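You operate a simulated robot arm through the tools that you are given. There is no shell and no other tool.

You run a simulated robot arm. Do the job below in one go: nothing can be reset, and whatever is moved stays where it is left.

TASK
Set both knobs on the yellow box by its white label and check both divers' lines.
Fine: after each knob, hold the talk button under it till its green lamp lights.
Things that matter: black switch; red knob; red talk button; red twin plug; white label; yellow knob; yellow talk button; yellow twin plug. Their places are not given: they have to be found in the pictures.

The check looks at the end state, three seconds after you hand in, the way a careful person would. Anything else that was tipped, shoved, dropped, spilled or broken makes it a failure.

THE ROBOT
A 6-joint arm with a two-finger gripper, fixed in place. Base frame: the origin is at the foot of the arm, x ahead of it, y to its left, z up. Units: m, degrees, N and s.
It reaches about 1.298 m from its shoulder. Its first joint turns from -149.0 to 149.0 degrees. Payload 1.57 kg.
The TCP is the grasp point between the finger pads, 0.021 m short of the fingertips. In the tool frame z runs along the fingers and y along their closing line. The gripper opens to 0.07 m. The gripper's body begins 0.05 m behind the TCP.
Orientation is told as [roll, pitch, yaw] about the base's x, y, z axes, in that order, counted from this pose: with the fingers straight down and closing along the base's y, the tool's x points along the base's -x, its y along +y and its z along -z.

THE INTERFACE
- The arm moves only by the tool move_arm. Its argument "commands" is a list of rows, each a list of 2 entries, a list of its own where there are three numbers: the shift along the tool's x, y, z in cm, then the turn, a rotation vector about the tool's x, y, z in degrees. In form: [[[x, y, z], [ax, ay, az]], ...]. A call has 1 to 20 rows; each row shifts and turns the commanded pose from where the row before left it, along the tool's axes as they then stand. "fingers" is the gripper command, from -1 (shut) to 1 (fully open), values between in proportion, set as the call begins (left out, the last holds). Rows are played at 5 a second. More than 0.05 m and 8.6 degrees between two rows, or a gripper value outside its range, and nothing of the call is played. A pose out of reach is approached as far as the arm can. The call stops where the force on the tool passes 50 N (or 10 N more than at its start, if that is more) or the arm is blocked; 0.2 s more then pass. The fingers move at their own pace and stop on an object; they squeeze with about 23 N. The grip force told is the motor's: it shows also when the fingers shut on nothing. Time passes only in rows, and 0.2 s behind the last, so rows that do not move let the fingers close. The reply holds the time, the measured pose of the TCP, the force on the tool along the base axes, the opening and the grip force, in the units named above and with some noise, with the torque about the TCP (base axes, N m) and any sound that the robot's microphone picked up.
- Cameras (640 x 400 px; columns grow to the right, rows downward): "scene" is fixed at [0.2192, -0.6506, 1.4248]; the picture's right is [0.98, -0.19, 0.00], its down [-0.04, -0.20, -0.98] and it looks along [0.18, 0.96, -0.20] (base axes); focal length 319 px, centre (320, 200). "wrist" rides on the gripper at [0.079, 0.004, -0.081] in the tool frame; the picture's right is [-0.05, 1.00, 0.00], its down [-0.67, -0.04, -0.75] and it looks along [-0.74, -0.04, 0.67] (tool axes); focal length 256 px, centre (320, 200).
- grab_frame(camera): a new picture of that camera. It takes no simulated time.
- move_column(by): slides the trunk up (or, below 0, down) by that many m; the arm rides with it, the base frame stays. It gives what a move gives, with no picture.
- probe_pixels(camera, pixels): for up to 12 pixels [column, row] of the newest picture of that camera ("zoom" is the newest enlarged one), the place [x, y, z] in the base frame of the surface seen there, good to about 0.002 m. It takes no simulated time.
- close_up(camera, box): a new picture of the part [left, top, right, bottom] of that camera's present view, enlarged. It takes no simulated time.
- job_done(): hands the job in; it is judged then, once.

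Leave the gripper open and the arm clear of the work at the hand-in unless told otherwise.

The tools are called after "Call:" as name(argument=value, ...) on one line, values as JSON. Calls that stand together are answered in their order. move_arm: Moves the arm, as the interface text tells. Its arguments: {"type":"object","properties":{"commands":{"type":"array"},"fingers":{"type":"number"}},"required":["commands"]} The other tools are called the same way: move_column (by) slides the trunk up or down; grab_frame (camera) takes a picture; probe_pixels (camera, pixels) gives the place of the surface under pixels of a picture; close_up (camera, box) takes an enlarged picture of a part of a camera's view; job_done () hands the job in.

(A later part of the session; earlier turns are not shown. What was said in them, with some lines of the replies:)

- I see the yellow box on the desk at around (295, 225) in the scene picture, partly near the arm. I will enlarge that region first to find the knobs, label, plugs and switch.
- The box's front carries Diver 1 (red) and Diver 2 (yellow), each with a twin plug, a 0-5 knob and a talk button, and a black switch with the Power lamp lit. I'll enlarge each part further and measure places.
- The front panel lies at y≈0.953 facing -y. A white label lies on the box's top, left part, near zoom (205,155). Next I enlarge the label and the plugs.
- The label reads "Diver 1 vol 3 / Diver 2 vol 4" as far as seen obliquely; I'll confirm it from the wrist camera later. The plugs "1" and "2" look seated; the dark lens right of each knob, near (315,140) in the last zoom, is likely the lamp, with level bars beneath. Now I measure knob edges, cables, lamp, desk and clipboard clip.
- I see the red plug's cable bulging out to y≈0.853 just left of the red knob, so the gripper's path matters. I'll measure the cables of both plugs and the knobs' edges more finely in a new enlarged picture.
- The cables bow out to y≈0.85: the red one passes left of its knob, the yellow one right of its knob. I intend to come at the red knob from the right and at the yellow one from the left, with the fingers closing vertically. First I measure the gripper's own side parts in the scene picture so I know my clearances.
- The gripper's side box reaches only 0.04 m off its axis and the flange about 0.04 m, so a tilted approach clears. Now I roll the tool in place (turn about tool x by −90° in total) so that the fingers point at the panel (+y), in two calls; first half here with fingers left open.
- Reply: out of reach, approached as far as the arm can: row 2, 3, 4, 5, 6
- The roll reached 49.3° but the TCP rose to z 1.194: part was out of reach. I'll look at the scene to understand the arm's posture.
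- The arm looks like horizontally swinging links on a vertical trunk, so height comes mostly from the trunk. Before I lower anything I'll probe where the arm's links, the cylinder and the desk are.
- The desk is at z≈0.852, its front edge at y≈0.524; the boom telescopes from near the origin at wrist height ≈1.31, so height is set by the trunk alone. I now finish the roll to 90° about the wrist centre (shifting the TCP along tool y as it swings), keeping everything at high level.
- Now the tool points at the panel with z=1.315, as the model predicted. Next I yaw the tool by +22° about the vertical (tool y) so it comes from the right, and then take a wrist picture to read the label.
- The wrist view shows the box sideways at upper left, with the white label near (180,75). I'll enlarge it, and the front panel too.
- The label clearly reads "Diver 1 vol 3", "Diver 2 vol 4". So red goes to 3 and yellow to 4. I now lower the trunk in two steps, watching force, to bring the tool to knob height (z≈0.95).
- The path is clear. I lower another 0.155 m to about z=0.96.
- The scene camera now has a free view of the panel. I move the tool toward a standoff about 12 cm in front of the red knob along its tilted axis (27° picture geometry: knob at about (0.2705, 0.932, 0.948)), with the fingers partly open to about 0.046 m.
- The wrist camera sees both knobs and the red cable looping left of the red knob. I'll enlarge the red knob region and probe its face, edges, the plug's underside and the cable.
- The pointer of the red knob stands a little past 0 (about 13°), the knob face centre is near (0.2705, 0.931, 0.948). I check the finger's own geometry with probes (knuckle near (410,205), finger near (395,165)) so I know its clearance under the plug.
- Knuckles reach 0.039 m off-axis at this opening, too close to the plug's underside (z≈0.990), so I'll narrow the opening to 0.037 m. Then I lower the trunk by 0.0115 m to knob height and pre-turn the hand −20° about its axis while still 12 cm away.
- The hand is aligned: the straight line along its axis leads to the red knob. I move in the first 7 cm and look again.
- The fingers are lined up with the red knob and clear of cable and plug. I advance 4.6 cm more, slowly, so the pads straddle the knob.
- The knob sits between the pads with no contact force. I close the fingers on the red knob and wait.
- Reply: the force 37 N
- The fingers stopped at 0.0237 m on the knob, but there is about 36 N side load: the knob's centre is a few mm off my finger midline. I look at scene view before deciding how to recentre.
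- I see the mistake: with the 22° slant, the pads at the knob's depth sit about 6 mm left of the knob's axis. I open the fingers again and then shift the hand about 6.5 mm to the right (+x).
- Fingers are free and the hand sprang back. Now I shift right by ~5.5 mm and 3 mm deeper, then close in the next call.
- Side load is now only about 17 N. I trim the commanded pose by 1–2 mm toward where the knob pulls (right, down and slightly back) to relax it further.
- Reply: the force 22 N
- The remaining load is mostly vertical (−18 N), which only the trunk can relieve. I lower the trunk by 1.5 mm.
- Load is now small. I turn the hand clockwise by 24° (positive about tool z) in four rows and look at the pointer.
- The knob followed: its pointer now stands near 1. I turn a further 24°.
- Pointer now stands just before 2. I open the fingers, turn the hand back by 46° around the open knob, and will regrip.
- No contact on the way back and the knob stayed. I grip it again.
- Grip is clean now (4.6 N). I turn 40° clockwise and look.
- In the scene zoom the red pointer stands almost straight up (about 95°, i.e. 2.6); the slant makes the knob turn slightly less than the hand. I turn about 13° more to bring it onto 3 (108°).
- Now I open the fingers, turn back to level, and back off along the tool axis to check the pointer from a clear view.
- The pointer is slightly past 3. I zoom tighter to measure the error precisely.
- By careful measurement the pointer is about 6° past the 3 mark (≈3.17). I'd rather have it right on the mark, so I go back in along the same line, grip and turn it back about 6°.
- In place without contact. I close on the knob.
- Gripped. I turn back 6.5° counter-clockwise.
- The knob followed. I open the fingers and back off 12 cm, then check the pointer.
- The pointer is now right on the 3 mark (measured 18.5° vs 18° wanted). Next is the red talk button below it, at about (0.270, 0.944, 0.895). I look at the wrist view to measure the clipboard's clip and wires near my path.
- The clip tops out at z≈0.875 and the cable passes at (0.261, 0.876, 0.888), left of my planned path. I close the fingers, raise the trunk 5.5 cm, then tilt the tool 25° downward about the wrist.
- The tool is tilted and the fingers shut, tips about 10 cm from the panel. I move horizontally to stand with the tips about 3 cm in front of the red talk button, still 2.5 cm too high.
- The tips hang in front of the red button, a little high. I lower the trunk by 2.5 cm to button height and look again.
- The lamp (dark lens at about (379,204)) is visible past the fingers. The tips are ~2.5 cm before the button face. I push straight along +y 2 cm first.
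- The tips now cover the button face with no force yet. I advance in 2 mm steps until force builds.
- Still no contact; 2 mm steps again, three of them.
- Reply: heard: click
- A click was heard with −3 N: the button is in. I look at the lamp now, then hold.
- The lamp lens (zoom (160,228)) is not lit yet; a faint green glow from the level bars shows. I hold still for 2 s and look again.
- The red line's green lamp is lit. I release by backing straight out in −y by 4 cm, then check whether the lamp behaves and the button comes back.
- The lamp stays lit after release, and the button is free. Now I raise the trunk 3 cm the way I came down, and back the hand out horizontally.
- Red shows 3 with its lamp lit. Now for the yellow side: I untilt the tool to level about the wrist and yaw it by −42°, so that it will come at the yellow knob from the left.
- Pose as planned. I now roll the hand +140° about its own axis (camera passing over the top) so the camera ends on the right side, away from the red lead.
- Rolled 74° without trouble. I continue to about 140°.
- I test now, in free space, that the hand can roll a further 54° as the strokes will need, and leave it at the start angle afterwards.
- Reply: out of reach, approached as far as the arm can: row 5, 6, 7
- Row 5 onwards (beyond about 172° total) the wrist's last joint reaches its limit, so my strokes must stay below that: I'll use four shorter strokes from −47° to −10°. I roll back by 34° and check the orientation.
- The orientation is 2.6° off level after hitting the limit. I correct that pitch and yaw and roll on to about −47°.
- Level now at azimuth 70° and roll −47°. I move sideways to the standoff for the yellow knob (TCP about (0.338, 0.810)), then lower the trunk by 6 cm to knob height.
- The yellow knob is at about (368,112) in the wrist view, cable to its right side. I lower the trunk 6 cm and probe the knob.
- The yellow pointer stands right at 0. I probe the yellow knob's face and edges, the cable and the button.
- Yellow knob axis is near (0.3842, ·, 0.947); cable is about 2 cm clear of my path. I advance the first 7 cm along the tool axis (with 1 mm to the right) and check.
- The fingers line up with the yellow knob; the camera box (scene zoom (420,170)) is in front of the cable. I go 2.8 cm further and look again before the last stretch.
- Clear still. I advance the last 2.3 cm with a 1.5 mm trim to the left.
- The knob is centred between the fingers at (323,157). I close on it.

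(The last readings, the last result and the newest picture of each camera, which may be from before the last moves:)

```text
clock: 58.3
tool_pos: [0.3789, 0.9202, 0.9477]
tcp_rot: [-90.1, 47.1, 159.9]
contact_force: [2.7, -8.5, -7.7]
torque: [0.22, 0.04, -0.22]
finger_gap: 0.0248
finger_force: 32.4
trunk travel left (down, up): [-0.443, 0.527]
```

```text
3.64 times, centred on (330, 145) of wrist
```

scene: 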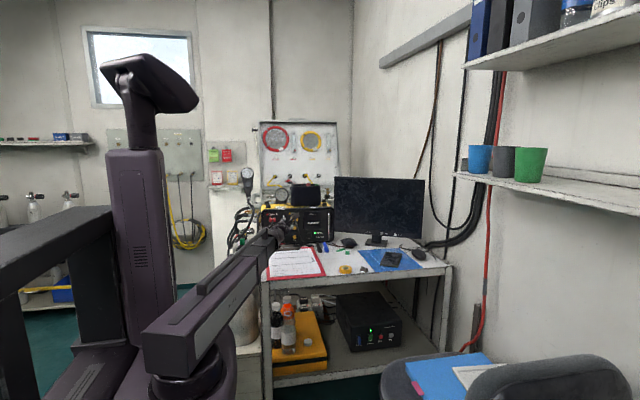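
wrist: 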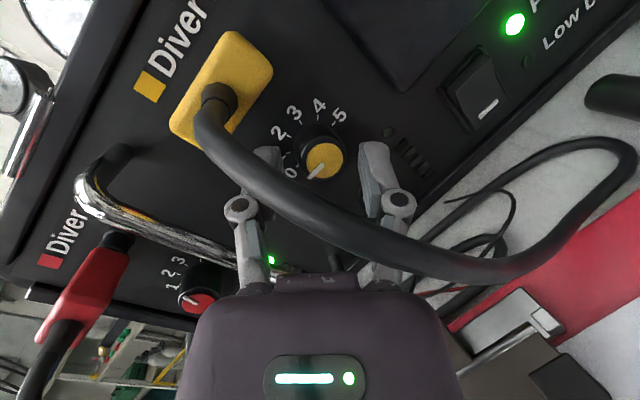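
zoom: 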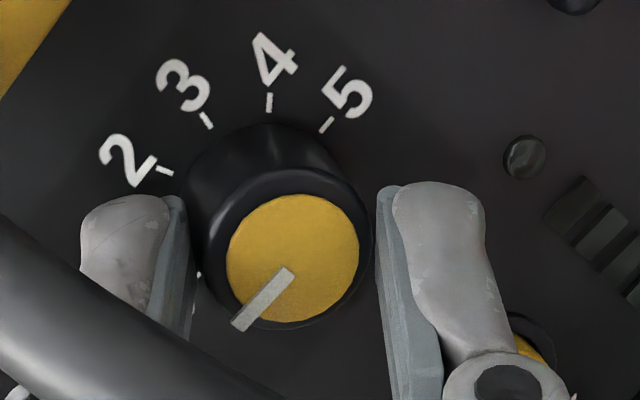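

Gripped with modest load (12 N). I turn clockwise 36° in 4° rows.

Call:
move_arm(commands=[[[0, 0, 0], [0, 0, 4]], [[0, 0, 0], [0, 0, 4]], [[0, 0, 0], [0, 0, 4]], [[0, 0, 0], [0, 0, 4]], [[0, 0, 0], [0, 0, 4]], [[0, 0, 0], [0, 0, 4]], [[0, 0, 0], [0, 0, 4]], [[0, 0, 0], [0, 0, 4]], [[0, 0, 0], [0, 0, 4]]])

Call:
grab_frame(camera="wrist")

Call:
close_up(camera="wrist", box=[250, 90, 410, 200])

```text
clock: 60.3
tool_pos: [0.3785, 0.9221, 0.9474]
tcp_rot: [-90.0, 10.9, 160.1]
contact_force: [7.1, -9.6, -7.3]
torque: [-0.37, 0.06, 0.37]
finger_gap: 0.0241
finger_force: 32.2
trunk travel left (down, up): [-0.443, 0.527]
```

```text
taken
```

wrist: 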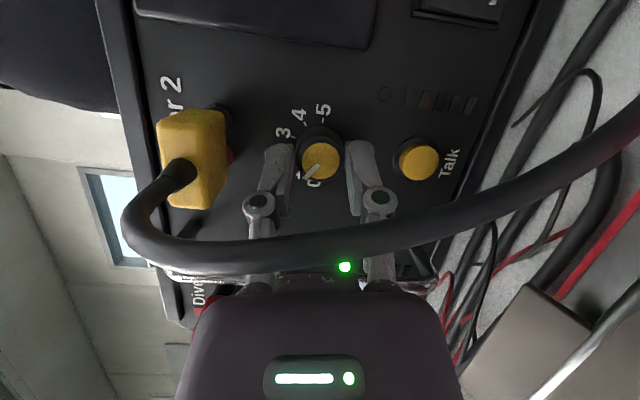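

```text
3.64 times, centred on (330, 145) of wrist
```

zoom: 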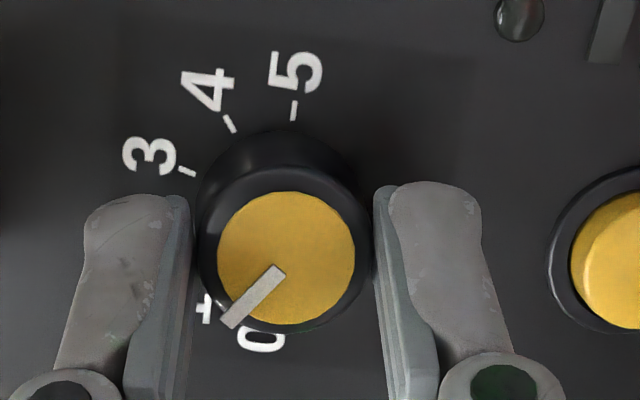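

The pointer moved to near 1. I open, turn back 36°, and regrip.

Call:
move_arm(commands=[[[0, 0, 0], [0, 0, 0]], [[0, 0, 0], [0, 0, 0]]], fingers=0.06)

Call:
move_arm(commands=[[[0, 0, 0], [0, 0, -6]], [[0, 0, 0], [0, 0, -6]], [[0, 0, 0], [0, 0, -6]], [[0, 0, 0], [0, 0, -6]], [[0, 0, 0], [0, 0, -6]], [[0, 0, 0], [0, 0, -6]]])

Call:
move_arm(commands=[[[0, 0, 0], [0, 0, 0]], [[0, 0, 0], [0, 0, 0]], [[0, 0, 0], [0, 0, 0]]], fingers=-1)

```text
clock: 60.9
tool_pos: [0.3777, 0.9213, 0.9479]
tcp_rot: [-89.9, 11.1, 160.0]
contact_force: [0.4, 0.5, 0.4]
torque: [-0.01, -0.02, -0.02]
finger_gap: 0.037
finger_force: 0.0
trunk travel left (down, up): [-0.443, 0.527]
```

```text
clock: 62.3
tool_pos: [0.3765, 0.9205, 0.9485]
tcp_rot: [-90.1, 47.3, 160.0]
contact_force: [0.1, -0.2, 0.4]
torque: [0.01, -0.02, 0.04]
finger_gap: 0.0371
finger_force: 0.0
trunk travel left (down, up): [-0.443, 0.527]
```

```text
clock: 63.1
tool_pos: [0.3786, 0.9213, 0.948]
tcp_rot: [-90.1, 47.1, 159.8]
contact_force: [5.6, -9.0, -7.3]
torque: [-0.05, 0.07, -0.16]
finger_gap: 0.0249
finger_force: 31.7
trunk travel left (down, up): [-0.443, 0.527]
```

Second grip is good. I turn 36° clockwise again and look at the pointer.

Call:
move_arm(commands=[[[0, 0, 0], [0, 0, 4]], [[0, 0, 0], [0, 0, 4]], [[0, 0, 0], [0, 0, 4]], [[0, 0, 0], [0, 0, 4]], [[0, 0, 0], [0, 0, 4]], [[0, 0, 0], [0, 0, 4]], [[0, 0, 0], [0, 0, 4]], [[0, 0, 0], [0, 0, 4]], [[0, 0, 0], [0, 0, 4]]])

Call:
close_up(camera="wrist", box=[250, 90, 410, 200])

Call:
move_arm(commands=[[[0, 0, 0], [0, 0, 0]], [[0, 0, 0], [0, 0, 0]]], fingers=0.06)

Call:
move_arm(commands=[[[0, 0, 0], [0, 0, -6]], [[0, 0, 0], [0, 0, -6]], [[0, 0, 0], [0, 0, -6]], [[0, 0, 0], [0, 0, -6]], [[0, 0, 0], [0, 0, -6]], [[0, 0, 0], [0, 0, -6]]])

Call:
close_up(camera="wrist", box=[250, 90, 410, 200])

```text
clock: 65.1
tool_pos: [0.3781, 0.9211, 0.9487]
tcp_rot: [-90.0, 11.0, 160.0]
contact_force: [10.8, -7.4, -4.1]
torque: [-0.29, 0.03, 0.16]
finger_gap: 0.0235
finger_force: 32.1
trunk travel left (down, up): [-0.443, 0.527]
```

```text
3.64 times, centred on (330, 145) of wrist
```

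zoom: 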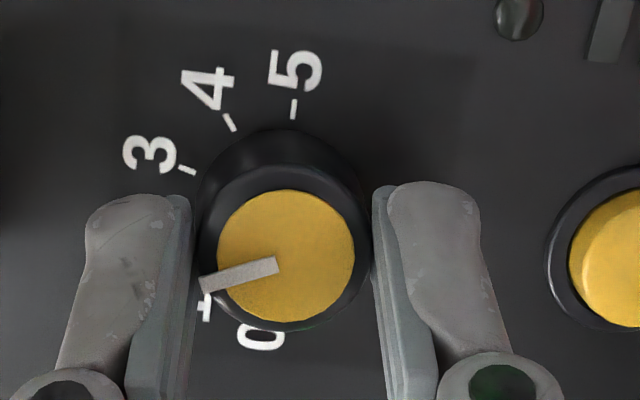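

```text
clock: 65.7
tool_pos: [0.3778, 0.922, 0.9486]
tcp_rot: [-90.1, 11.1, 160.0]
contact_force: [-0.3, 0.6, 0.5]
torque: [0.0, 0.03, -0.01]
finger_gap: 0.0372
finger_force: 0.2
trunk travel left (down, up): [-0.443, 0.527]
```

```text
clock: 67.1
tool_pos: [0.3773, 0.9215, 0.9484]
tcp_rot: [-90.0, 47.1, 160.0]
contact_force: [0.5, -0.4, -0.3]
torque: [0.02, 0.01, -0.01]
finger_gap: 0.0371
finger_force: 0.1
trunk travel left (down, up): [-0.443, 0.527]
```

```text
3.64 times, centred on (330, 145) of wrist
```

zoom: 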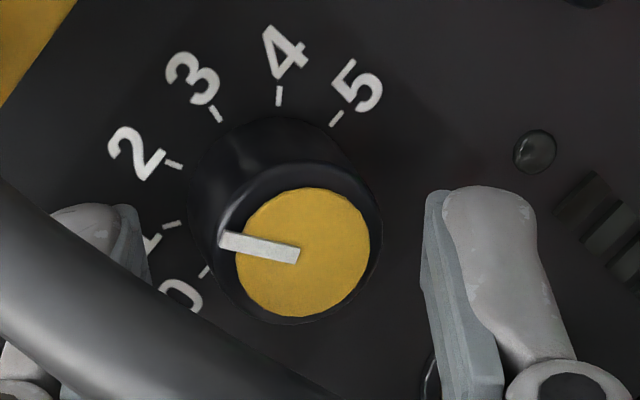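

Pointer now just short of 2 (≈67°). I repeat the stroke: grip, turn 36°, open, return.

Call:
move_arm(commands=[[[0, 0, 0], [0, 0, 0]], [[0, 0, 0], [0, 0, 0]], [[0, 0, 0], [0, 0, 0]]], fingers=-1)

Call:
move_arm(commands=[[[0, 0, 0], [0, 0, 4]], [[0, 0, 0], [0, 0, 4]], [[0, 0, 0], [0, 0, 4]], [[0, 0, 0], [0, 0, 4]], [[0, 0, 0], [0, 0, 4]], [[0, 0, 0], [0, 0, 4]], [[0, 0, 0], [0, 0, 4]], [[0, 0, 0], [0, 0, 4]], [[0, 0, 0], [0, 0, 4]]])

Call:
move_arm(commands=[[[0, 0, 0], [0, 0, 0]], [[0, 0, 0], [0, 0, 0]]], fingers=0.06)

Call:
move_arm(commands=[[[0, 0, 0], [0, 0, -6]], [[0, 0, 0], [0, 0, -6]], [[0, 0, 0], [0, 0, -6]], [[0, 0, 0], [0, 0, -6]], [[0, 0, 0], [0, 0, -6]], [[0, 0, 0], [0, 0, -6]]])

Call:
close_up(camera="wrist", box=[250, 90, 410, 200])

```text
clock: 67.9
tool_pos: [0.3801, 0.921, 0.948]
tcp_rot: [-90.2, 47.2, 159.9]
contact_force: [6.6, -10.4, -8.7]
torque: [0.01, 0.04, -0.2]
finger_gap: 0.0247
finger_force: 31.3
trunk travel left (down, up): [-0.443, 0.527]
```

```text
clock: 69.9
tool_pos: [0.3788, 0.9213, 0.9481]
tcp_rot: [-90.0, 11.1, 160.1]
contact_force: [9.2, -9.5, -4.2]
torque: [-0.25, 0.05, 0.2]
finger_gap: 0.0237
finger_force: 31.8
trunk travel left (down, up): [-0.443, 0.527]
```

```text
clock: 70.5
tool_pos: [0.3767, 0.9226, 0.9496]
tcp_rot: [-90.0, 11.2, 160.0]
contact_force: [0.1, -0.2, -0.3]
torque: [0.0, 0.0, 0.0]
finger_gap: 0.0369
finger_force: 0.0
trunk travel left (down, up): [-0.443, 0.527]
```

```text
clock: 71.9
tool_pos: [0.3767, 0.9223, 0.9483]
tcp_rot: [-90.2, 47.2, 160.1]
contact_force: [0.0, -0.3, 0.3]
torque: [0.02, 0.01, -0.02]
finger_gap: 0.0371
finger_force: 0.0
trunk travel left (down, up): [-0.443, 0.527]
```

```text
3.64 times, centred on (330, 145) of wrist
```

zoom: 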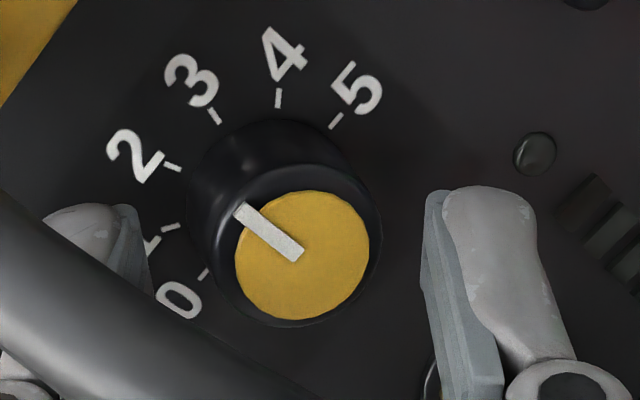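

The pointer is now about halfway between 2 and 3. I repeat the stroke.

Call:
move_arm(commands=[[[0, 0, 0], [0, 0, 0]], [[0, 0, 0], [0, 0, 0]], [[0, 0, 0], [0, 0, 0]]], fingers=-1)

Call:
move_arm(commands=[[[0, 0, 0], [0, 0, 4]], [[0, 0, 0], [0, 0, 4]], [[0, 0, 0], [0, 0, 4]], [[0, 0, 0], [0, 0, 4]], [[0, 0, 0], [0, 0, 4]], [[0, 0, 0], [0, 0, 4]], [[0, 0, 0], [0, 0, 4]], [[0, 0, 0], [0, 0, 4]], [[0, 0, 0], [0, 0, 4]]])

Call:
move_arm(commands=[[[0, 0, 0], [0, 0, 0]], [[0, 0, 0], [0, 0, 0]]], fingers=0.06)

Call:
close_up(camera="wrist", box=[250, 90, 410, 200])

Call:
move_arm(commands=[[[0, 0, 0], [0, 0, -6]], [[0, 0, 0], [0, 0, -6]], [[0, 0, 0], [0, 0, -6]], [[0, 0, 0], [0, 0, -6]], [[0, 0, 0], [0, 0, -6]], [[0, 0, 0], [0, 0, -6]]])

Call:
close_up(camera="wrist", box=[250, 90, 410, 200])

Call:
close_up(camera="scene", box=[284, 214, 308, 234])

```text
clock: 72.7
tool_pos: [0.3783, 0.9214, 0.9484]
tcp_rot: [-90.0, 47.2, 159.9]
contact_force: [5.6, -11.1, -8.1]
torque: [0.0, 0.04, -0.09]
finger_gap: 0.0248
finger_force: 31.6
trunk travel left (down, up): [-0.443, 0.527]
```

```text
clock: 74.7
tool_pos: [0.3789, 0.9215, 0.9474]
tcp_rot: [-90.0, 11.1, 160.0]
contact_force: [7.2, -4.5, -3.1]
torque: [-0.2, 0.02, 0.13]
finger_gap: 0.0237
finger_force: 31.8
trunk travel left (down, up): [-0.443, 0.527]
```

```text
clock: 75.3
tool_pos: [0.3778, 0.9212, 0.9476]
tcp_rot: [-90.0, 11.1, 160.0]
contact_force: [1.5, -0.9, -0.5]
torque: [-0.02, 0.0, -0.04]
finger_gap: 0.0369
finger_force: 0.1
trunk travel left (down, up): [-0.443, 0.527]
```

```text
3.64 times, centred on (330, 145) of wrist
```

zoom: 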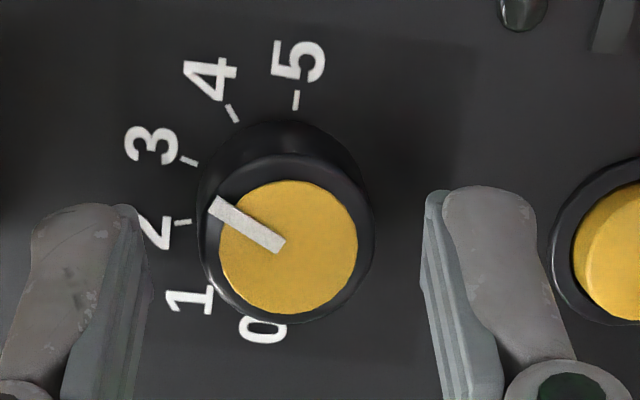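

```text
clock: 76.7
tool_pos: [0.3781, 0.9223, 0.9481]
tcp_rot: [-90.1, 47.3, 160.0]
contact_force: [0.4, 0.5, -0.3]
torque: [0.0, 0.0, 0.02]
finger_gap: 0.037
finger_force: 0.1
trunk travel left (down, up): [-0.443, 0.527]
```

```text
3.64 times, centred on (330, 145) of wrist
```

zoom: 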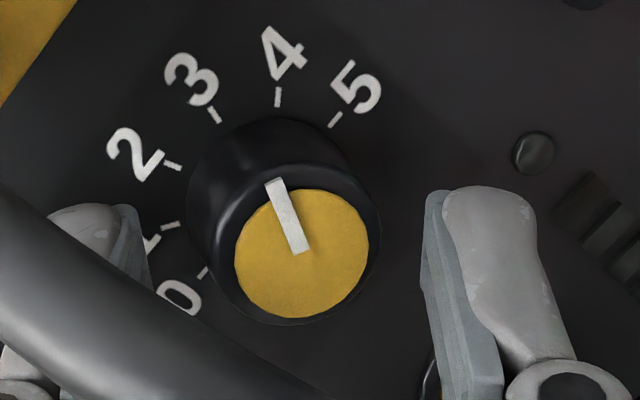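

```text
16.00 times, centred on (296, 224) of scene
```

zoom: 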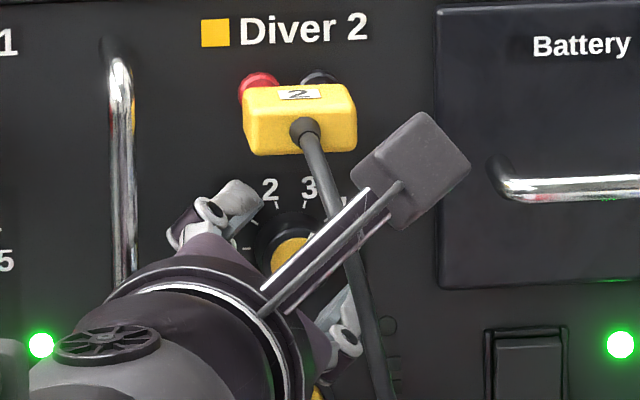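

Pointer stands at about 3.4 (≈122°); about 22° more is needed. I grip again and turn 22° then check while gripped.

Call:
move_arm(commands=[[[0, 0, 0], [0, 0, 0]], [[0, 0, 0], [0, 0, 0]], [[0, 0, 0], [0, 0, 0]]], fingers=-1)

Call:
move_arm(commands=[[[0, 0, 0], [0, 0, 4]], [[0, 0, 0], [0, 0, 4]], [[0, 0, 0], [0, 0, 4]], [[0, 0, 0], [0, 0, 4]], [[0, 0, 0], [0, 0, 4]], [[0, 0, 0], [0, 0, 3]]])

Call:
close_up(camera="wrist", box=[250, 90, 410, 200])

```text
clock: 77.5
tool_pos: [0.3788, 0.9217, 0.9484]
tcp_rot: [-90.1, 47.1, 159.9]
contact_force: [6.2, -8.9, -6.8]
torque: [-0.18, 0.02, -0.03]
finger_gap: 0.0247
finger_force: 32.0
trunk travel left (down, up): [-0.443, 0.527]
```

```text
clock: 78.9
tool_pos: [0.3792, 0.9206, 0.9486]
tcp_rot: [-89.9, 24.1, 160.0]
contact_force: [7.8, -16.2, -11.5]
torque: [-0.43, 0.1, 0.25]
finger_gap: 0.0241
finger_force: 31.6
trunk travel left (down, up): [-0.443, 0.527]
```

```text
3.64 times, centred on (330, 145) of wrist
```

zoom: 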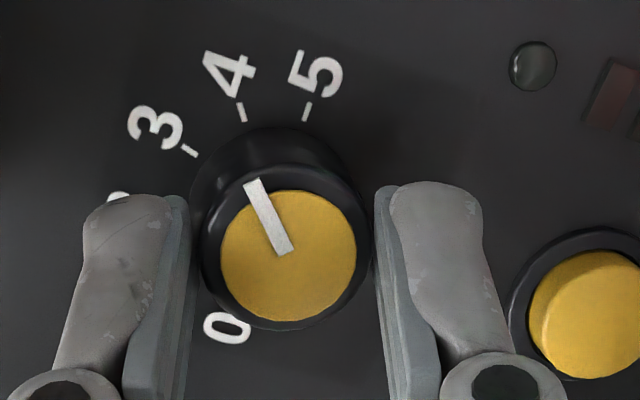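

Measured against marks 3, 4 and 5, the pointer is at about 3.8. I turn 7.5° more and check again.

Call:
move_arm(commands=[[[0, 0, 0], [0, 0, 3.75]], [[0, 0, 0], [0, 0, 3.75]], [[0, 0, 0], [0, 0, 0]]])

Call:
close_up(camera="wrist", box=[250, 90, 410, 200])

```text
clock: 79.7
tool_pos: [0.38, 0.9207, 0.9487]
tcp_rot: [-90.0, 16.5, 160.0]
contact_force: [8.8, -2.9, -3.1]
torque: [0.0, 0.02, 0.11]
finger_gap: 0.024
finger_force: 32.1
trunk travel left (down, up): [-0.443, 0.527]
```

```text
3.64 times, centred on (330, 145) of wrist
```

zoom: 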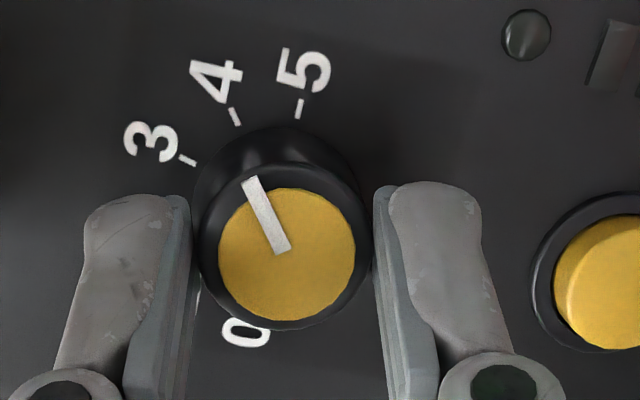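

Now the pointer direction (65°) matches mark 4 (66°). I open the fingers, turn the hand to a roll of about −30°, and back off to verify.

Call:
move_arm(commands=[[[0, 0, 0], [0, 0, 0]], [[0, 0, 0], [0, 0, 0]]], fingers=0.06)

Call:
move_arm(commands=[[[0, 0, -1], [0, 0, 0]], [[0, 0, -1.5], [0, 0, -2]], [[0, 0, -2.5], [0, 0, -4]], [[0, 0, -3.5], [0, 0, -4]], [[0, 0, -4], [0, 0, -4]]])

Call:
grab_frame(camera="wrist")

Call:
close_up(camera="scene", box=[284, 214, 308, 234])

```text
clock: 80.3
tool_pos: [0.3781, 0.9208, 0.9479]
tcp_rot: [-90.0, 16.6, 160.0]
contact_force: [-0.2, 0.5, -0.4]
torque: [0.0, -0.02, 0.0]
finger_gap: 0.0373
finger_force: 0.1
trunk travel left (down, up): [-0.443, 0.527]
```

```text
clock: 81.5
tool_pos: [0.3335, 0.802, 0.9491]
tcp_rot: [-89.8, 30.7, 160.1]
contact_force: [-0.1, 0.5, 0.7]
torque: [0.01, 0.03, 0.01]
finger_gap: 0.0371
finger_force: 0.0
trunk travel left (down, up): [-0.443, 0.527]
```

```text
taken
```

wrist: 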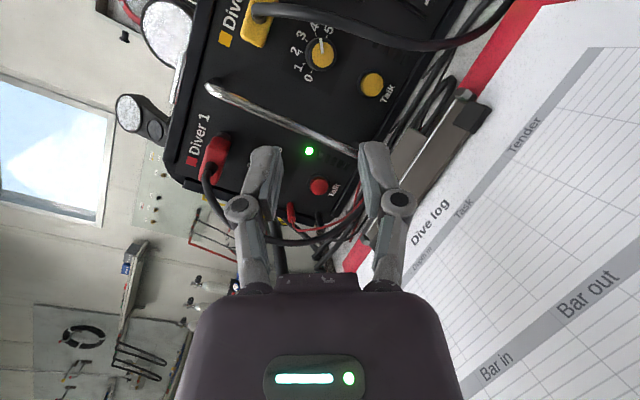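

```text
16.00 times, centred on (296, 224) of scene
```

zoom: 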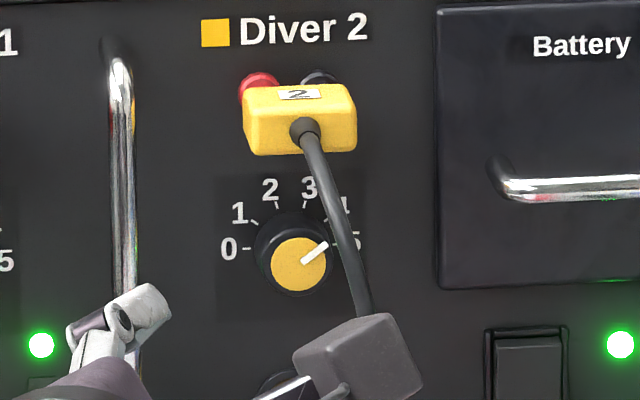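

Call:
close_up(camera="wrist", box=[285, 18, 355, 88])

Call:
close_up(camera="scene", box=[289, 224, 301, 232])

```text
5.71 times, centred on (320, 53) of wrist
```

zoom: 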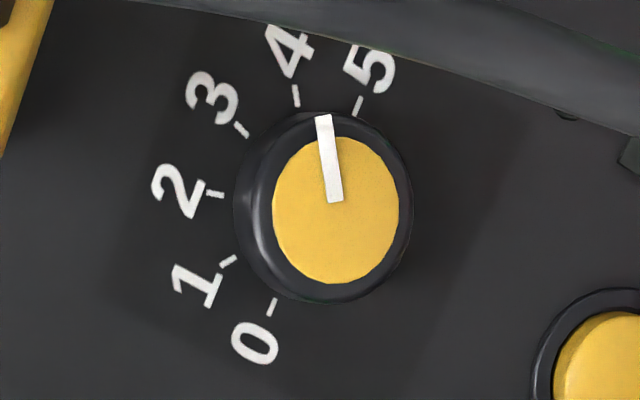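

```text
16.00 times, centred on (295, 228) of scene
```

zoom: 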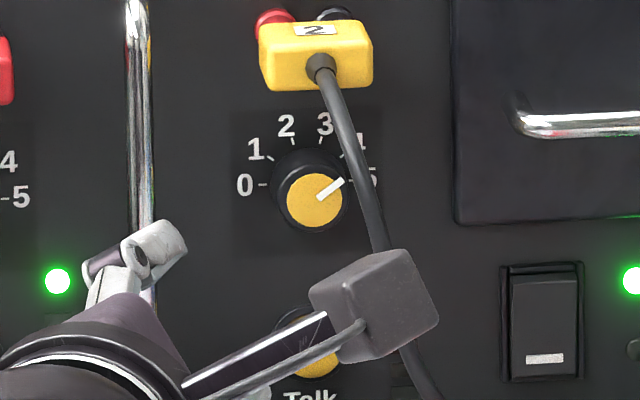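

Both pointers check out: yellow at 4.04 and red at 2.99 by affine fit to the dial marks. Next is the yellow talk button at about (0.384, 0.944, 0.895). I shut the fingers, back off 6 cm and raise the trunk 4 cm to prepare the tilt in free space.

Call:
move_arm(commands=[[[0, 0, -3], [0, 0, 0]], [[0, 0, -3], [0, 0, 0]]], fingers=-1)

Call:
move_column(by=0.045)

Call:
move_arm(commands=[[[1.38, 0.82, -0.07], [-2.55, 4.3, 0]], [[1.38, 0.82, -0.07], [-2.55, 4.3, 0]], [[1.38, 0.82, -0.07], [-2.55, 4.3, 0]]])

```text
clock: 82.1
tool_pos: [0.3136, 0.7476, 0.948]
tcp_rot: [-90.0, 30.6, 160.0]
contact_force: [-0.7, 0.1, 0.2]
torque: [0.02, 0.01, -0.02]
finger_gap: 0.0
finger_force: 22.9
trunk travel left (down, up): [-0.443, 0.527]
```

```text
clock: 83.0
tool_pos: [0.3141, 0.7474, 0.9927]
tcp_rot: [-90.0, 30.6, 160.0]
contact_force: [0.3, 0.6, -1.0]
torque: [-0.05, 0.03, -0.03]
finger_gap: 0.0001
finger_force: 23.8
trunk travel left (down, up): [-0.488, 0.482]
```

```text
clock: 83.8
tool_pos: [0.3586, 0.7251, 0.9932]
tcp_rot: [-90.0, 30.6, 145.0]
contact_force: [0.0, 0.5, 0.3]
torque: [0.01, -0.05, -0.02]
finger_gap: 0.0002
finger_force: 22.8
trunk travel left (down, up): [-0.488, 0.482]
```

Yaw is now 55° azimuth. Next I pitch the tool down 20° about the wrist in five small rows.

Call:
move_arm(commands=[[[-0.655, 1.104, -0.045], [-3.44, -2.04, 0]], [[-0.655, 1.104, -0.045], [-3.44, -2.04, 0]], [[-0.655, 1.104, -0.045], [-3.44, -2.04, 0]], [[-0.655, 1.104, -0.045], [-3.44, -2.04, 0]], [[-0.655, 1.104, -0.045], [-3.44, -2.04, 0]]])

```text
clock: 85.0
tool_pos: [0.3513, 0.7166, 0.9298]
tcp_rot: [-67.0, 28.7, 156.6]
contact_force: [1.1, -0.5, -0.4]
torque: [0.0, 0.02, -0.02]
finger_gap: 0.0001
finger_force: 22.6
trunk travel left (down, up): [-0.488, 0.482]
```

Tool now points 20° down, wrist unhindered. I yaw back 15° to the left-side approach (azimuth 70°) and roll +40° so the camera sits lower right, away from the yellow cable.

Call:
move_arm(commands=[[[-1.295, -0.77, -0.06], [2.4, -4.03, -1.71]], [[-1.295, -0.77, -0.06], [2.4, -4.03, -1.71]], [[-1.295, -0.77, -0.06], [2.4, -4.03, -1.71]], [[0, 0, 0], [0, 0, 6.7]], [[0, 0, 0], [0, 0, 6.7]], [[0, 0, 0], [0, 0, 6.7]], [[0, 0, 0], [0, 0, 6.7]], [[0, 0, 0], [0, 0, 6.7]], [[0, 0, 0], [0, 0, 6.7]]])

Call:
grab_frame(camera="wrist")

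Call:
grab_frame(camera="scene")

```text
clock: 87.0
tool_pos: [0.3036, 0.7383, 0.9299]
tcp_rot: [-70.0, -8.7, 153.1]
contact_force: [1.0, 0.1, -0.1]
torque: [0.0, 0.02, -0.01]
finger_gap: 0.0
finger_force: 23.2
out of reach, approached as far as the arm can: row 3
trunk travel left (down, up): [-0.488, 0.482]
```

```text
taken
```

wrist: 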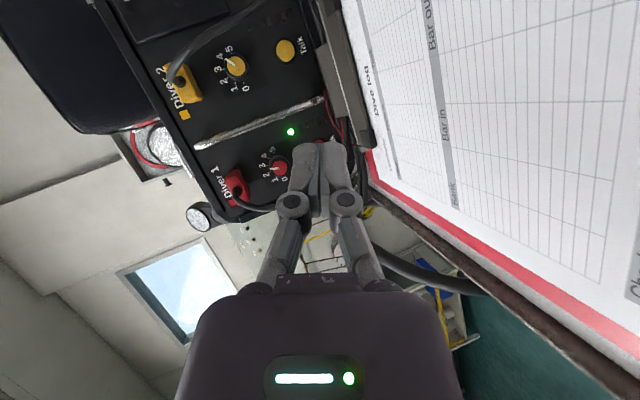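

```text
taken
```

scene: 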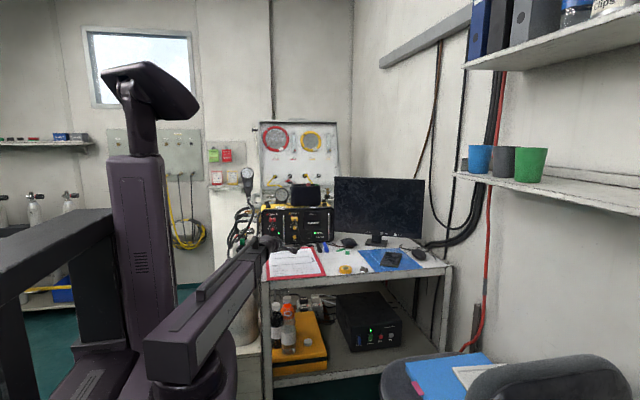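

One yaw row fell slightly short, leaving the tool at azimuth 66°, 20° down, which suits fine. I move horizontally so the tips stand about 3 cm in front of and 3 cm above the yellow button level.

Call:
move_arm(commands=[[[-0.045, -0.975, 2.697], [0, 0, 0]], [[-0.045, -0.975, 2.697], [0, 0, 0]], [[-0.045, -0.975, 2.697], [0, 0, 0]], [[-0.045, -0.975, 2.697], [0, 0, 0]]])

Call:
grab_frame(camera="wrist")

Call:
close_up(camera="scene", box=[258, 208, 322, 256])

```text
clock: 88.0
tool_pos: [0.3511, 0.8436, 0.9312]
tcp_rot: [-70.2, -8.4, 152.6]
contact_force: [0.7, 0.3, -0.6]
torque: [0.02, 0.0, 0.01]
finger_gap: 0.0
finger_force: 23.1
out of reach, approached as far as the arm can: row 3
trunk travel left (down, up): [-0.488, 0.482]
```

```text
taken
```

wrist: 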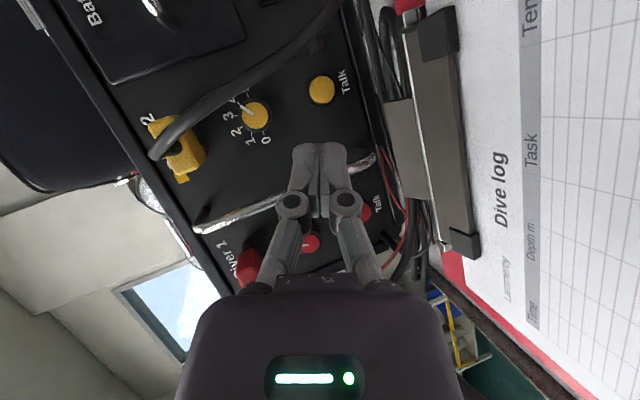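

```text
8.33 times, centred on (290, 232) of scene
```

zoom: 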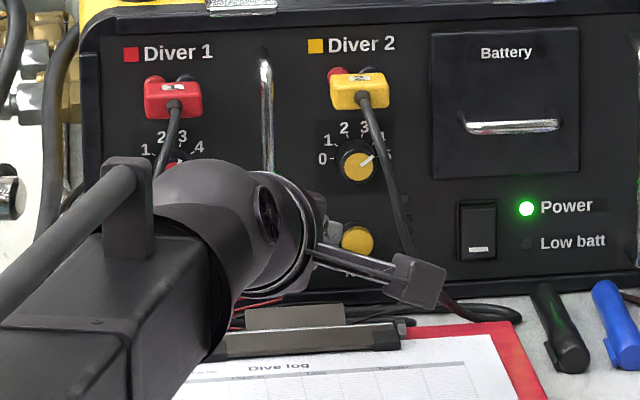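

All clear; the wrist is right at a joint's edge, so I add 2° more yaw to the right for margin and go on to the in-front point.

Call:
move_arm(commands=[[[0, 0, 0], [0.3, 1.86, 0.68]], [[0.1, -0.98, 2.64], [0, 0, 0]], [[0.1, -0.98, 2.64], [0, 0, 0]]])

Call:
grab_frame(camera="wrist")

Call:
close_up(camera="scene", box=[274, 208, 322, 244])

```text
clock: 88.8
tool_pos: [0.3828, 0.8915, 0.9308]
tcp_rot: [-70.1, -8.6, 151.2]
contact_force: [-0.6, 0.6, 0.4]
torque: [-0.02, 0.01, -0.01]
finger_gap: 0.0
finger_force: 23.5
trunk travel left (down, up): [-0.488, 0.482]
```

```text
taken
```

wrist: 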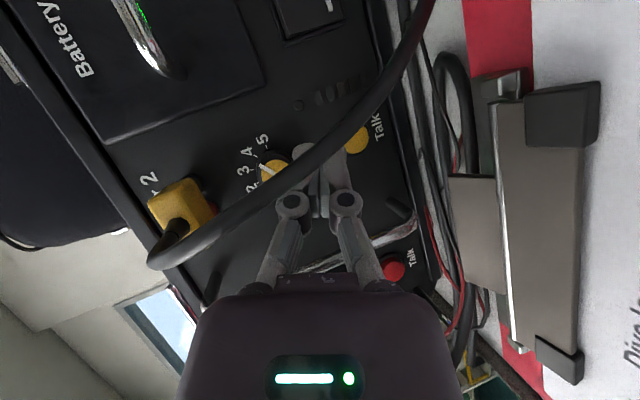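

```text
11.11 times, centred on (298, 226) of scene
```

zoom: 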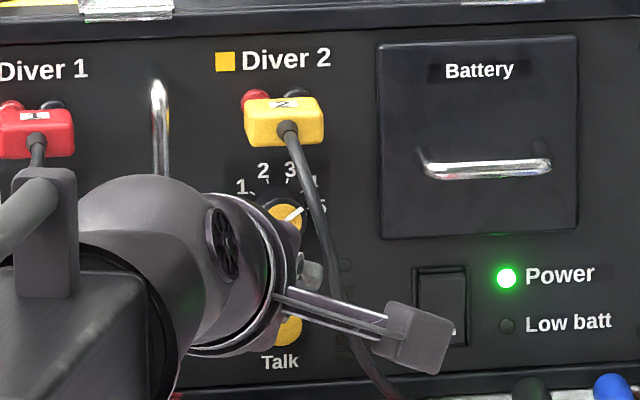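

The lamp of Diver 2 (dark lens near (297,104)) is in view. I shift 4 mm to the left and lower the trunk by 3.25 cm to button height.

Call:
move_arm(commands=[[[-0.37, 0.12, -0.175], [0, 0, 0]]])

Call:
move_column(by=-0.0325)

Call:
grab_frame(camera="wrist")

Call:
close_up(camera="wrist", box=[250, 70, 410, 210])

```text
clock: 89.2
tool_pos: [0.3794, 0.8908, 0.931]
tcp_rot: [-70.1, -8.6, 151.1]
contact_force: [-0.2, 0.2, 0.0]
torque: [0.0, 0.0, -0.02]
finger_gap: 0.0
finger_force: 22.6
trunk travel left (down, up): [-0.488, 0.482]
```

```text
clock: 89.9
tool_pos: [0.3781, 0.8897, 0.8986]
tcp_rot: [-70.2, -8.6, 151.2]
contact_force: [0.6, 0.7, -0.6]
torque: [0.0, 0.03, -0.04]
finger_gap: 0.0001
finger_force: 22.8
trunk travel left (down, up): [-0.456, 0.514]
```

```text
taken
```

wrist: 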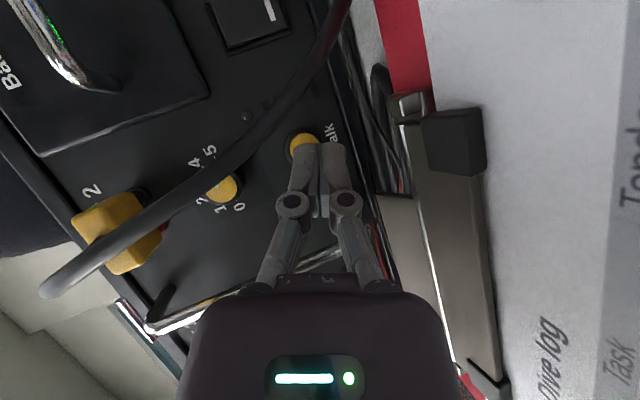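

```text
2.86 times, centred on (330, 140) of wrist
```

zoom: 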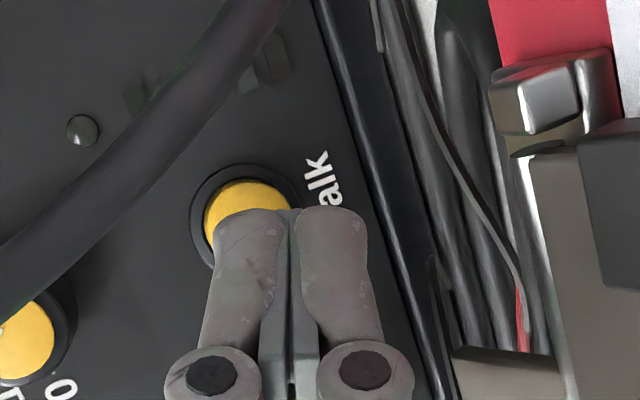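

The upper finger is lined up with the yellow button. I push straight +y 2.4 cm.

Call:
move_arm(commands=[[[-0.572, -0.277, 1.018], [0, 0, 0]], [[-0.572, -0.277, 1.018], [0, 0, 0]]])

Call:
grab_frame(camera="wrist")

Call:
close_up(camera="wrist", box=[230, 60, 390, 200])

```text
clock: 90.5
tool_pos: [0.3781, 0.9146, 0.8979]
tcp_rot: [-70.2, -8.5, 151.2]
contact_force: [0.0, 1.0, 0.1]
torque: [-0.01, 0.0, -0.02]
finger_gap: 0.0
finger_force: 23.3
trunk travel left (down, up): [-0.456, 0.514]
```

```text
taken
```

wrist: 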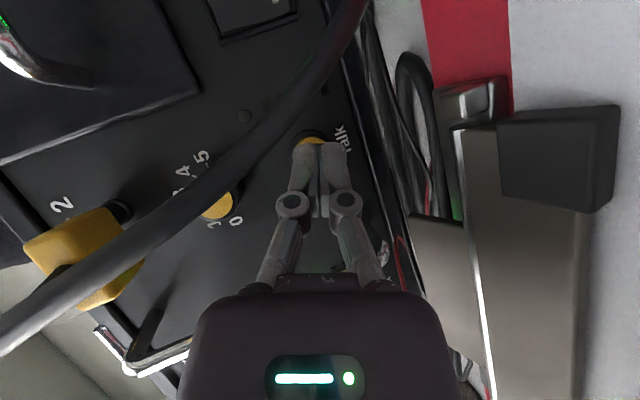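

```text
2.86 times, centred on (310, 130) of wrist
```

zoom: 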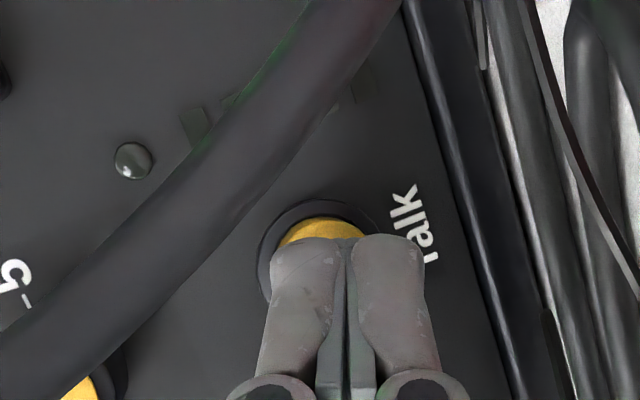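

The lamp lens is well visible. I continue in 2 mm steps, four of them.

Call:
move_arm(commands=[[[-0.0953, -0.0461, 0.1697], [0, 0, 0]], [[-0.0953, -0.0461, 0.1697], [0, 0, 0]], [[-0.0953, -0.0461, 0.1697], [0, 0, 0]], [[-0.0953, -0.0461, 0.1697], [0, 0, 0]]])

Call:
close_up(camera="wrist", box=[230, 60, 390, 200])

```text
clock: 91.5
tool_pos: [0.3789, 0.9218, 0.8982]
tcp_rot: [-70.0, -8.5, 151.2]
contact_force: [-0.1, 0.0, -0.2]
torque: [0.01, -0.01, 0.0]
finger_gap: 0.0
finger_force: 23.0
trunk travel left (down, up): [-0.456, 0.514]
```

```text
2.86 times, centred on (310, 130) of wrist
```

zoom: 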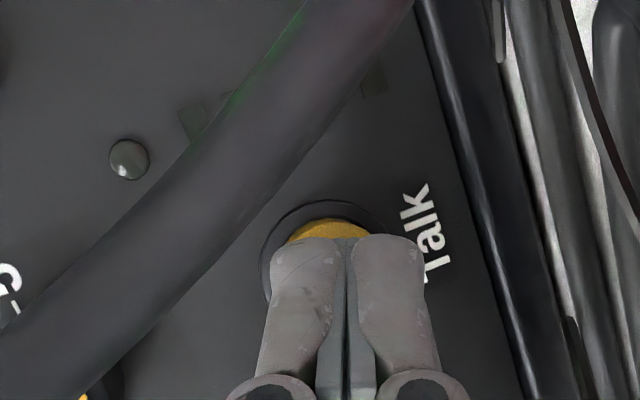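

No contact yet. I advance two more 2 mm steps and pause.

Call:
move_arm(commands=[[[-0.0953, -0.0461, 0.1697], [0, 0, 0]], [[-0.0953, -0.0461, 0.1697], [0, 0, 0]], [[0, 0, 0], [0, 0, 0]]])

Call:
close_up(camera="wrist", box=[230, 60, 390, 200])

```text
clock: 92.3
tool_pos: [0.3772, 0.926, 0.8992]
tcp_rot: [-70.1, -8.6, 151.2]
contact_force: [-0.5, -2.9, 0.5]
torque: [0.02, 0.03, 0.02]
finger_gap: 0.0001
finger_force: 22.9
trunk travel left (down, up): [-0.456, 0.514]
heard: click
```

```text
2.86 times, centred on (310, 130) of wrist
```

zoom: 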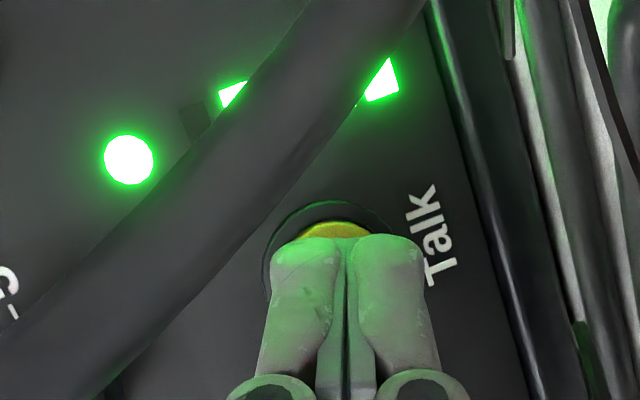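

Click heard; the level bars and the green lamp of Diver 2 are lit. I hold a little longer to be safe and check it stays on.

Call:
move_arm(commands=[[[0, 0, 0], [0, 0, 0]], [[0, 0, 0], [0, 0, 0]], [[0, 0, 0], [0, 0, 0]], [[0, 0, 0], [0, 0, 0]], [[0, 0, 0], [0, 0, 0]]])

Call:
close_up(camera="wrist", box=[230, 60, 390, 200])

```text
clock: 93.5
tool_pos: [0.3784, 0.9262, 0.8988]
tcp_rot: [-70.1, -8.5, 151.2]
contact_force: [-0.1, -3.1, 0.1]
torque: [0.02, 0.02, -0.03]
finger_gap: 0.0
finger_force: 23.3
trunk travel left (down, up): [-0.456, 0.514]
```

```text
2.86 times, centred on (310, 130) of wrist
```

zoom: 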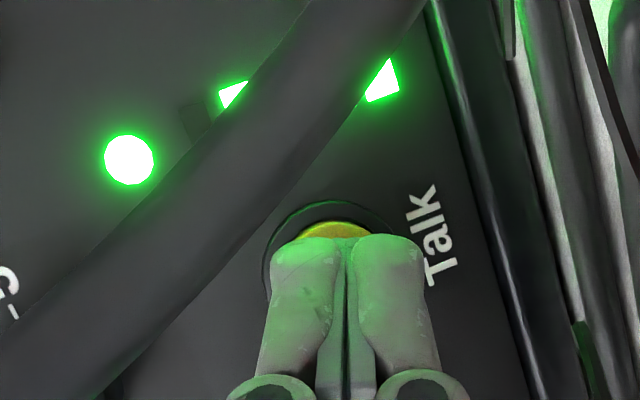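

The lamp stays lit. I release the button by backing straight out in −y by about 3.6 cm.

Call:
move_arm(commands=[[[0.19, 0.092, -0.34], [0, 0, 0]], [[0.48, 0.23, -0.85], [0, 0, 0]], [[0.48, 0.23, -0.85], [0, 0, 0]], [[0.57, 0.277, -1.02], [0, 0, 0]]])

Call:
move_column(by=0.0325)

Call:
grab_frame(camera="wrist")

```text
clock: 94.5
tool_pos: [0.3787, 0.8907, 0.8971]
tcp_rot: [-70.2, -8.7, 151.2]
contact_force: [0.9, 0.5, -0.6]
torque: [0.01, 0.0, 0.02]
finger_gap: 0.0
finger_force: 22.9
trunk travel left (down, up): [-0.456, 0.514]
```

```text
clock: 95.3
tool_pos: [0.38, 0.8903, 0.9303]
tcp_rot: [-70.1, -8.6, 151.2]
contact_force: [0.2, -0.2, -1.1]
torque: [0.03, 0.02, 0.01]
finger_gap: 0.0
finger_force: 22.9
trunk travel left (down, up): [-0.488, 0.482]
```

```text
taken
```

wrist: 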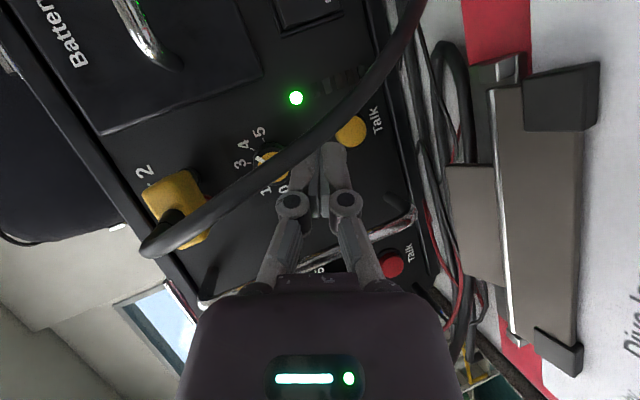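

Lamp stays on after release and the button is out. I back off horizontally along the way I came.

Call:
move_arm(commands=[[[0.12, 1.14, -3.2], [0, 0, 0]], [[0.12, 1.14, -3.2], [0, 0, 0]], [[0.12, 1.14, -3.2], [0, 0, 0]], [[0.12, 1.14, -3.2], [0, 0, 0]], [[0.12, 1.14, -3.2], [0, 0, 0]], [[0.12, 1.14, -3.2], [0, 0, 0]], [[0.12, 1.14, -3.2], [0, 0, 0]]])

Call:
move_column(by=0.15)

Call:
grab_frame(camera="wrist")

Call:
close_up(camera="scene", box=[258, 200, 346, 256])

```text
clock: 96.9
tool_pos: [0.2717, 0.6779, 0.9316]
tcp_rot: [-70.0, -8.6, 151.2]
contact_force: [-0.1, 0.1, 0.8]
torque: [0.0, 0.03, 0.0]
finger_gap: 0.0002
finger_force: 22.8
trunk travel left (down, up): [-0.488, 0.482]
```

```text
clock: 98.7
tool_pos: [0.271, 0.6774, 1.0809]
tcp_rot: [-70.1, -8.6, 151.2]
contact_force: [0.8, -0.2, 0.2]
torque: [0.03, 0.01, -0.01]
finger_gap: 0.0
finger_force: 22.9
trunk travel left (down, up): [-0.638, 0.332]
```

```text
taken
```

wrist: 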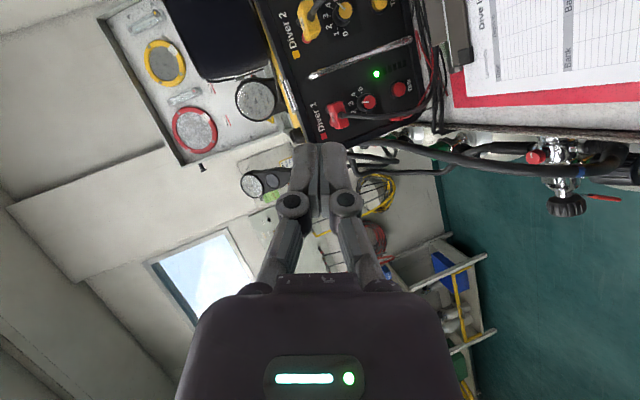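

```text
7.14 times, centred on (302, 228) of scene
```

zoom: 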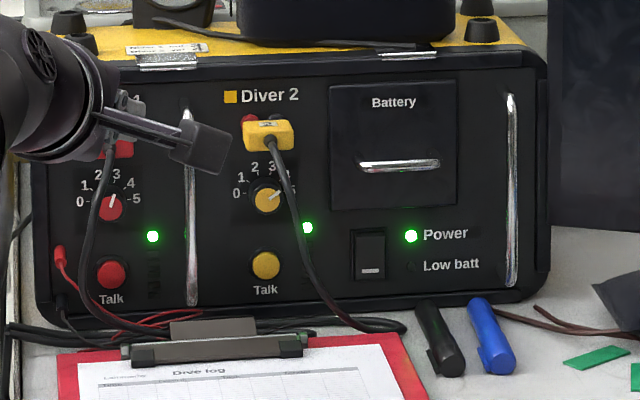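

Both line lamps and the Power lamp are lit; red points to 3 and yellow to 4. I open the gripper fully and draw the arm further back and up, clear of the box, then do a last check.

Call:
move_arm(commands=[[[0.1, 1.1, -3], [0, 0, 0]], [[0.1, 1.1, -3], [0, 0, 0]], [[0.1, 1.1, -3], [0, 0, 0]], [[0.1, 1.1, -3], [0, 0, 0]]], fingers=1)

Call:
move_column(by=0.15)

Call:
grab_frame(camera="scene")

Call:
close_up(camera="scene", box=[262, 204, 312, 246])

Call:
close_up(camera="scene", box=[225, 200, 450, 290])

```text
clock: 99.7
tool_pos: [0.2343, 0.6332, 1.0804]
tcp_rot: [-70.1, -8.6, 151.2]
contact_force: [-0.2, 0.2, 0.0]
torque: [-0.01, 0.01, -0.01]
finger_gap: 0.07
finger_force: 0.0
out of reach, approached as far as the arm can: row 2, 3, 4
trunk travel left (down, up): [-0.638, 0.332]
```

```text
clock: 101.4
tool_pos: [0.2345, 0.6336, 1.23]
tcp_rot: [-70.0, -8.6, 151.1]
contact_force: [0.1, 0.5, -0.2]
torque: [0.01, 0.05, 0.01]
finger_gap: 0.07
finger_force: 0.0
trunk travel left (down, up): [-0.788, 0.182]
```

```text
taken
```

scene: 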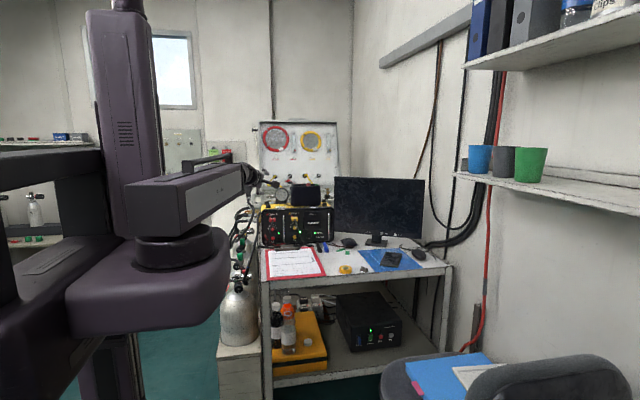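

```text
9.52 times, centred on (287, 225) of scene
```

zoom: 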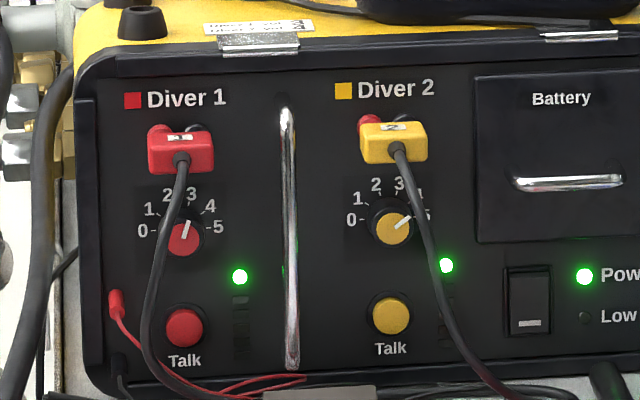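

```text
2.84 times, centred on (338, 245) of scene
```

zoom: 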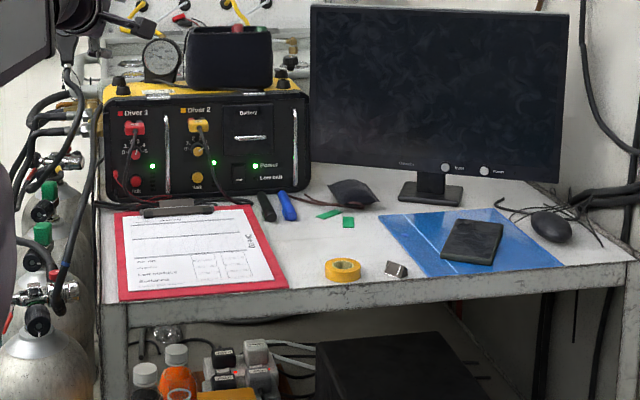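

Everything stands as wanted: red on 3, yellow on 4, both line lamps and Power lit, plugs, leads, pens and clipboard in place. One last probe to confirm that plugs did not shift.

Call:
close_up(camera="scene", box=[250, 180, 350, 250])

Call:
probe_pixels(camera="zoom", pixels=[[162, 228], [290, 222], [164, 333], [288, 327], [370, 318], [110, 250], [500, 250]])

```text
5.71 times, centred on (300, 215) of scene
```

zoom: 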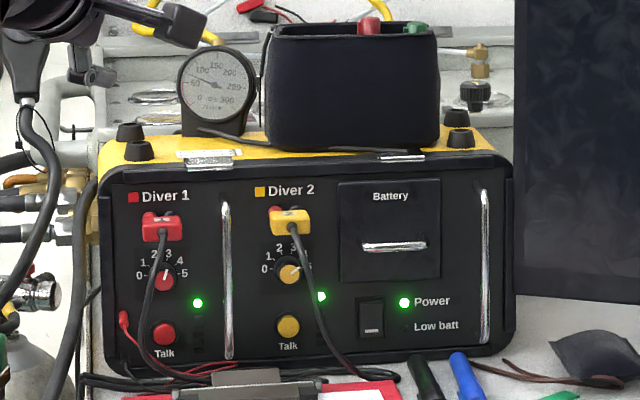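

```text
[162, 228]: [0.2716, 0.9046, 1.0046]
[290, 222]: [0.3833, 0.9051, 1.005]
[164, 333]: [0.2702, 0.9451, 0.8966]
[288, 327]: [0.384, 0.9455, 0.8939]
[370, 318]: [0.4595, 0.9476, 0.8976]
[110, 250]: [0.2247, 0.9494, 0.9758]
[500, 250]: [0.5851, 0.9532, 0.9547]
```

Plugs, buttons, switch and box are where they were at the start (within 1–2 mm). Both knobs match the label, both lamps are lit, and the gripper is open and clear. I hand the job in.

Call:
job_done()

```text
The job is handed in.
```

I set both knobs to the white label and checked both divers' lines. The job is handed in; I have no verdict from the check yet.

- **Diver 1 (red):** the label says 3, and the pointer is on the 3 mark. I held the red talk button until its green lamp lit, and the lamp stayed on after release.
- **Diver 2 (yellow):** the label says 4, and the pointer is on the 4 mark. I held the yellow talk button until its green lamp lit, and that lamp also stayed on.
- **Everything else:** both twin plugs and the box were within 2–3 mm of where they started, about the accuracy of the position readings. The black switch is still on, the Power lamp is lit, and the items on the desk look undisturbed. The gripper is open and the arm is clear of the work.

On the first try at the red knob I gripped it a few millimetres off-centre, with about 36 N of side load. I opened the fingers and re-centred before turning it. The red knob also went slightly past 3 at first, so I turned it back before pressing its talk button.
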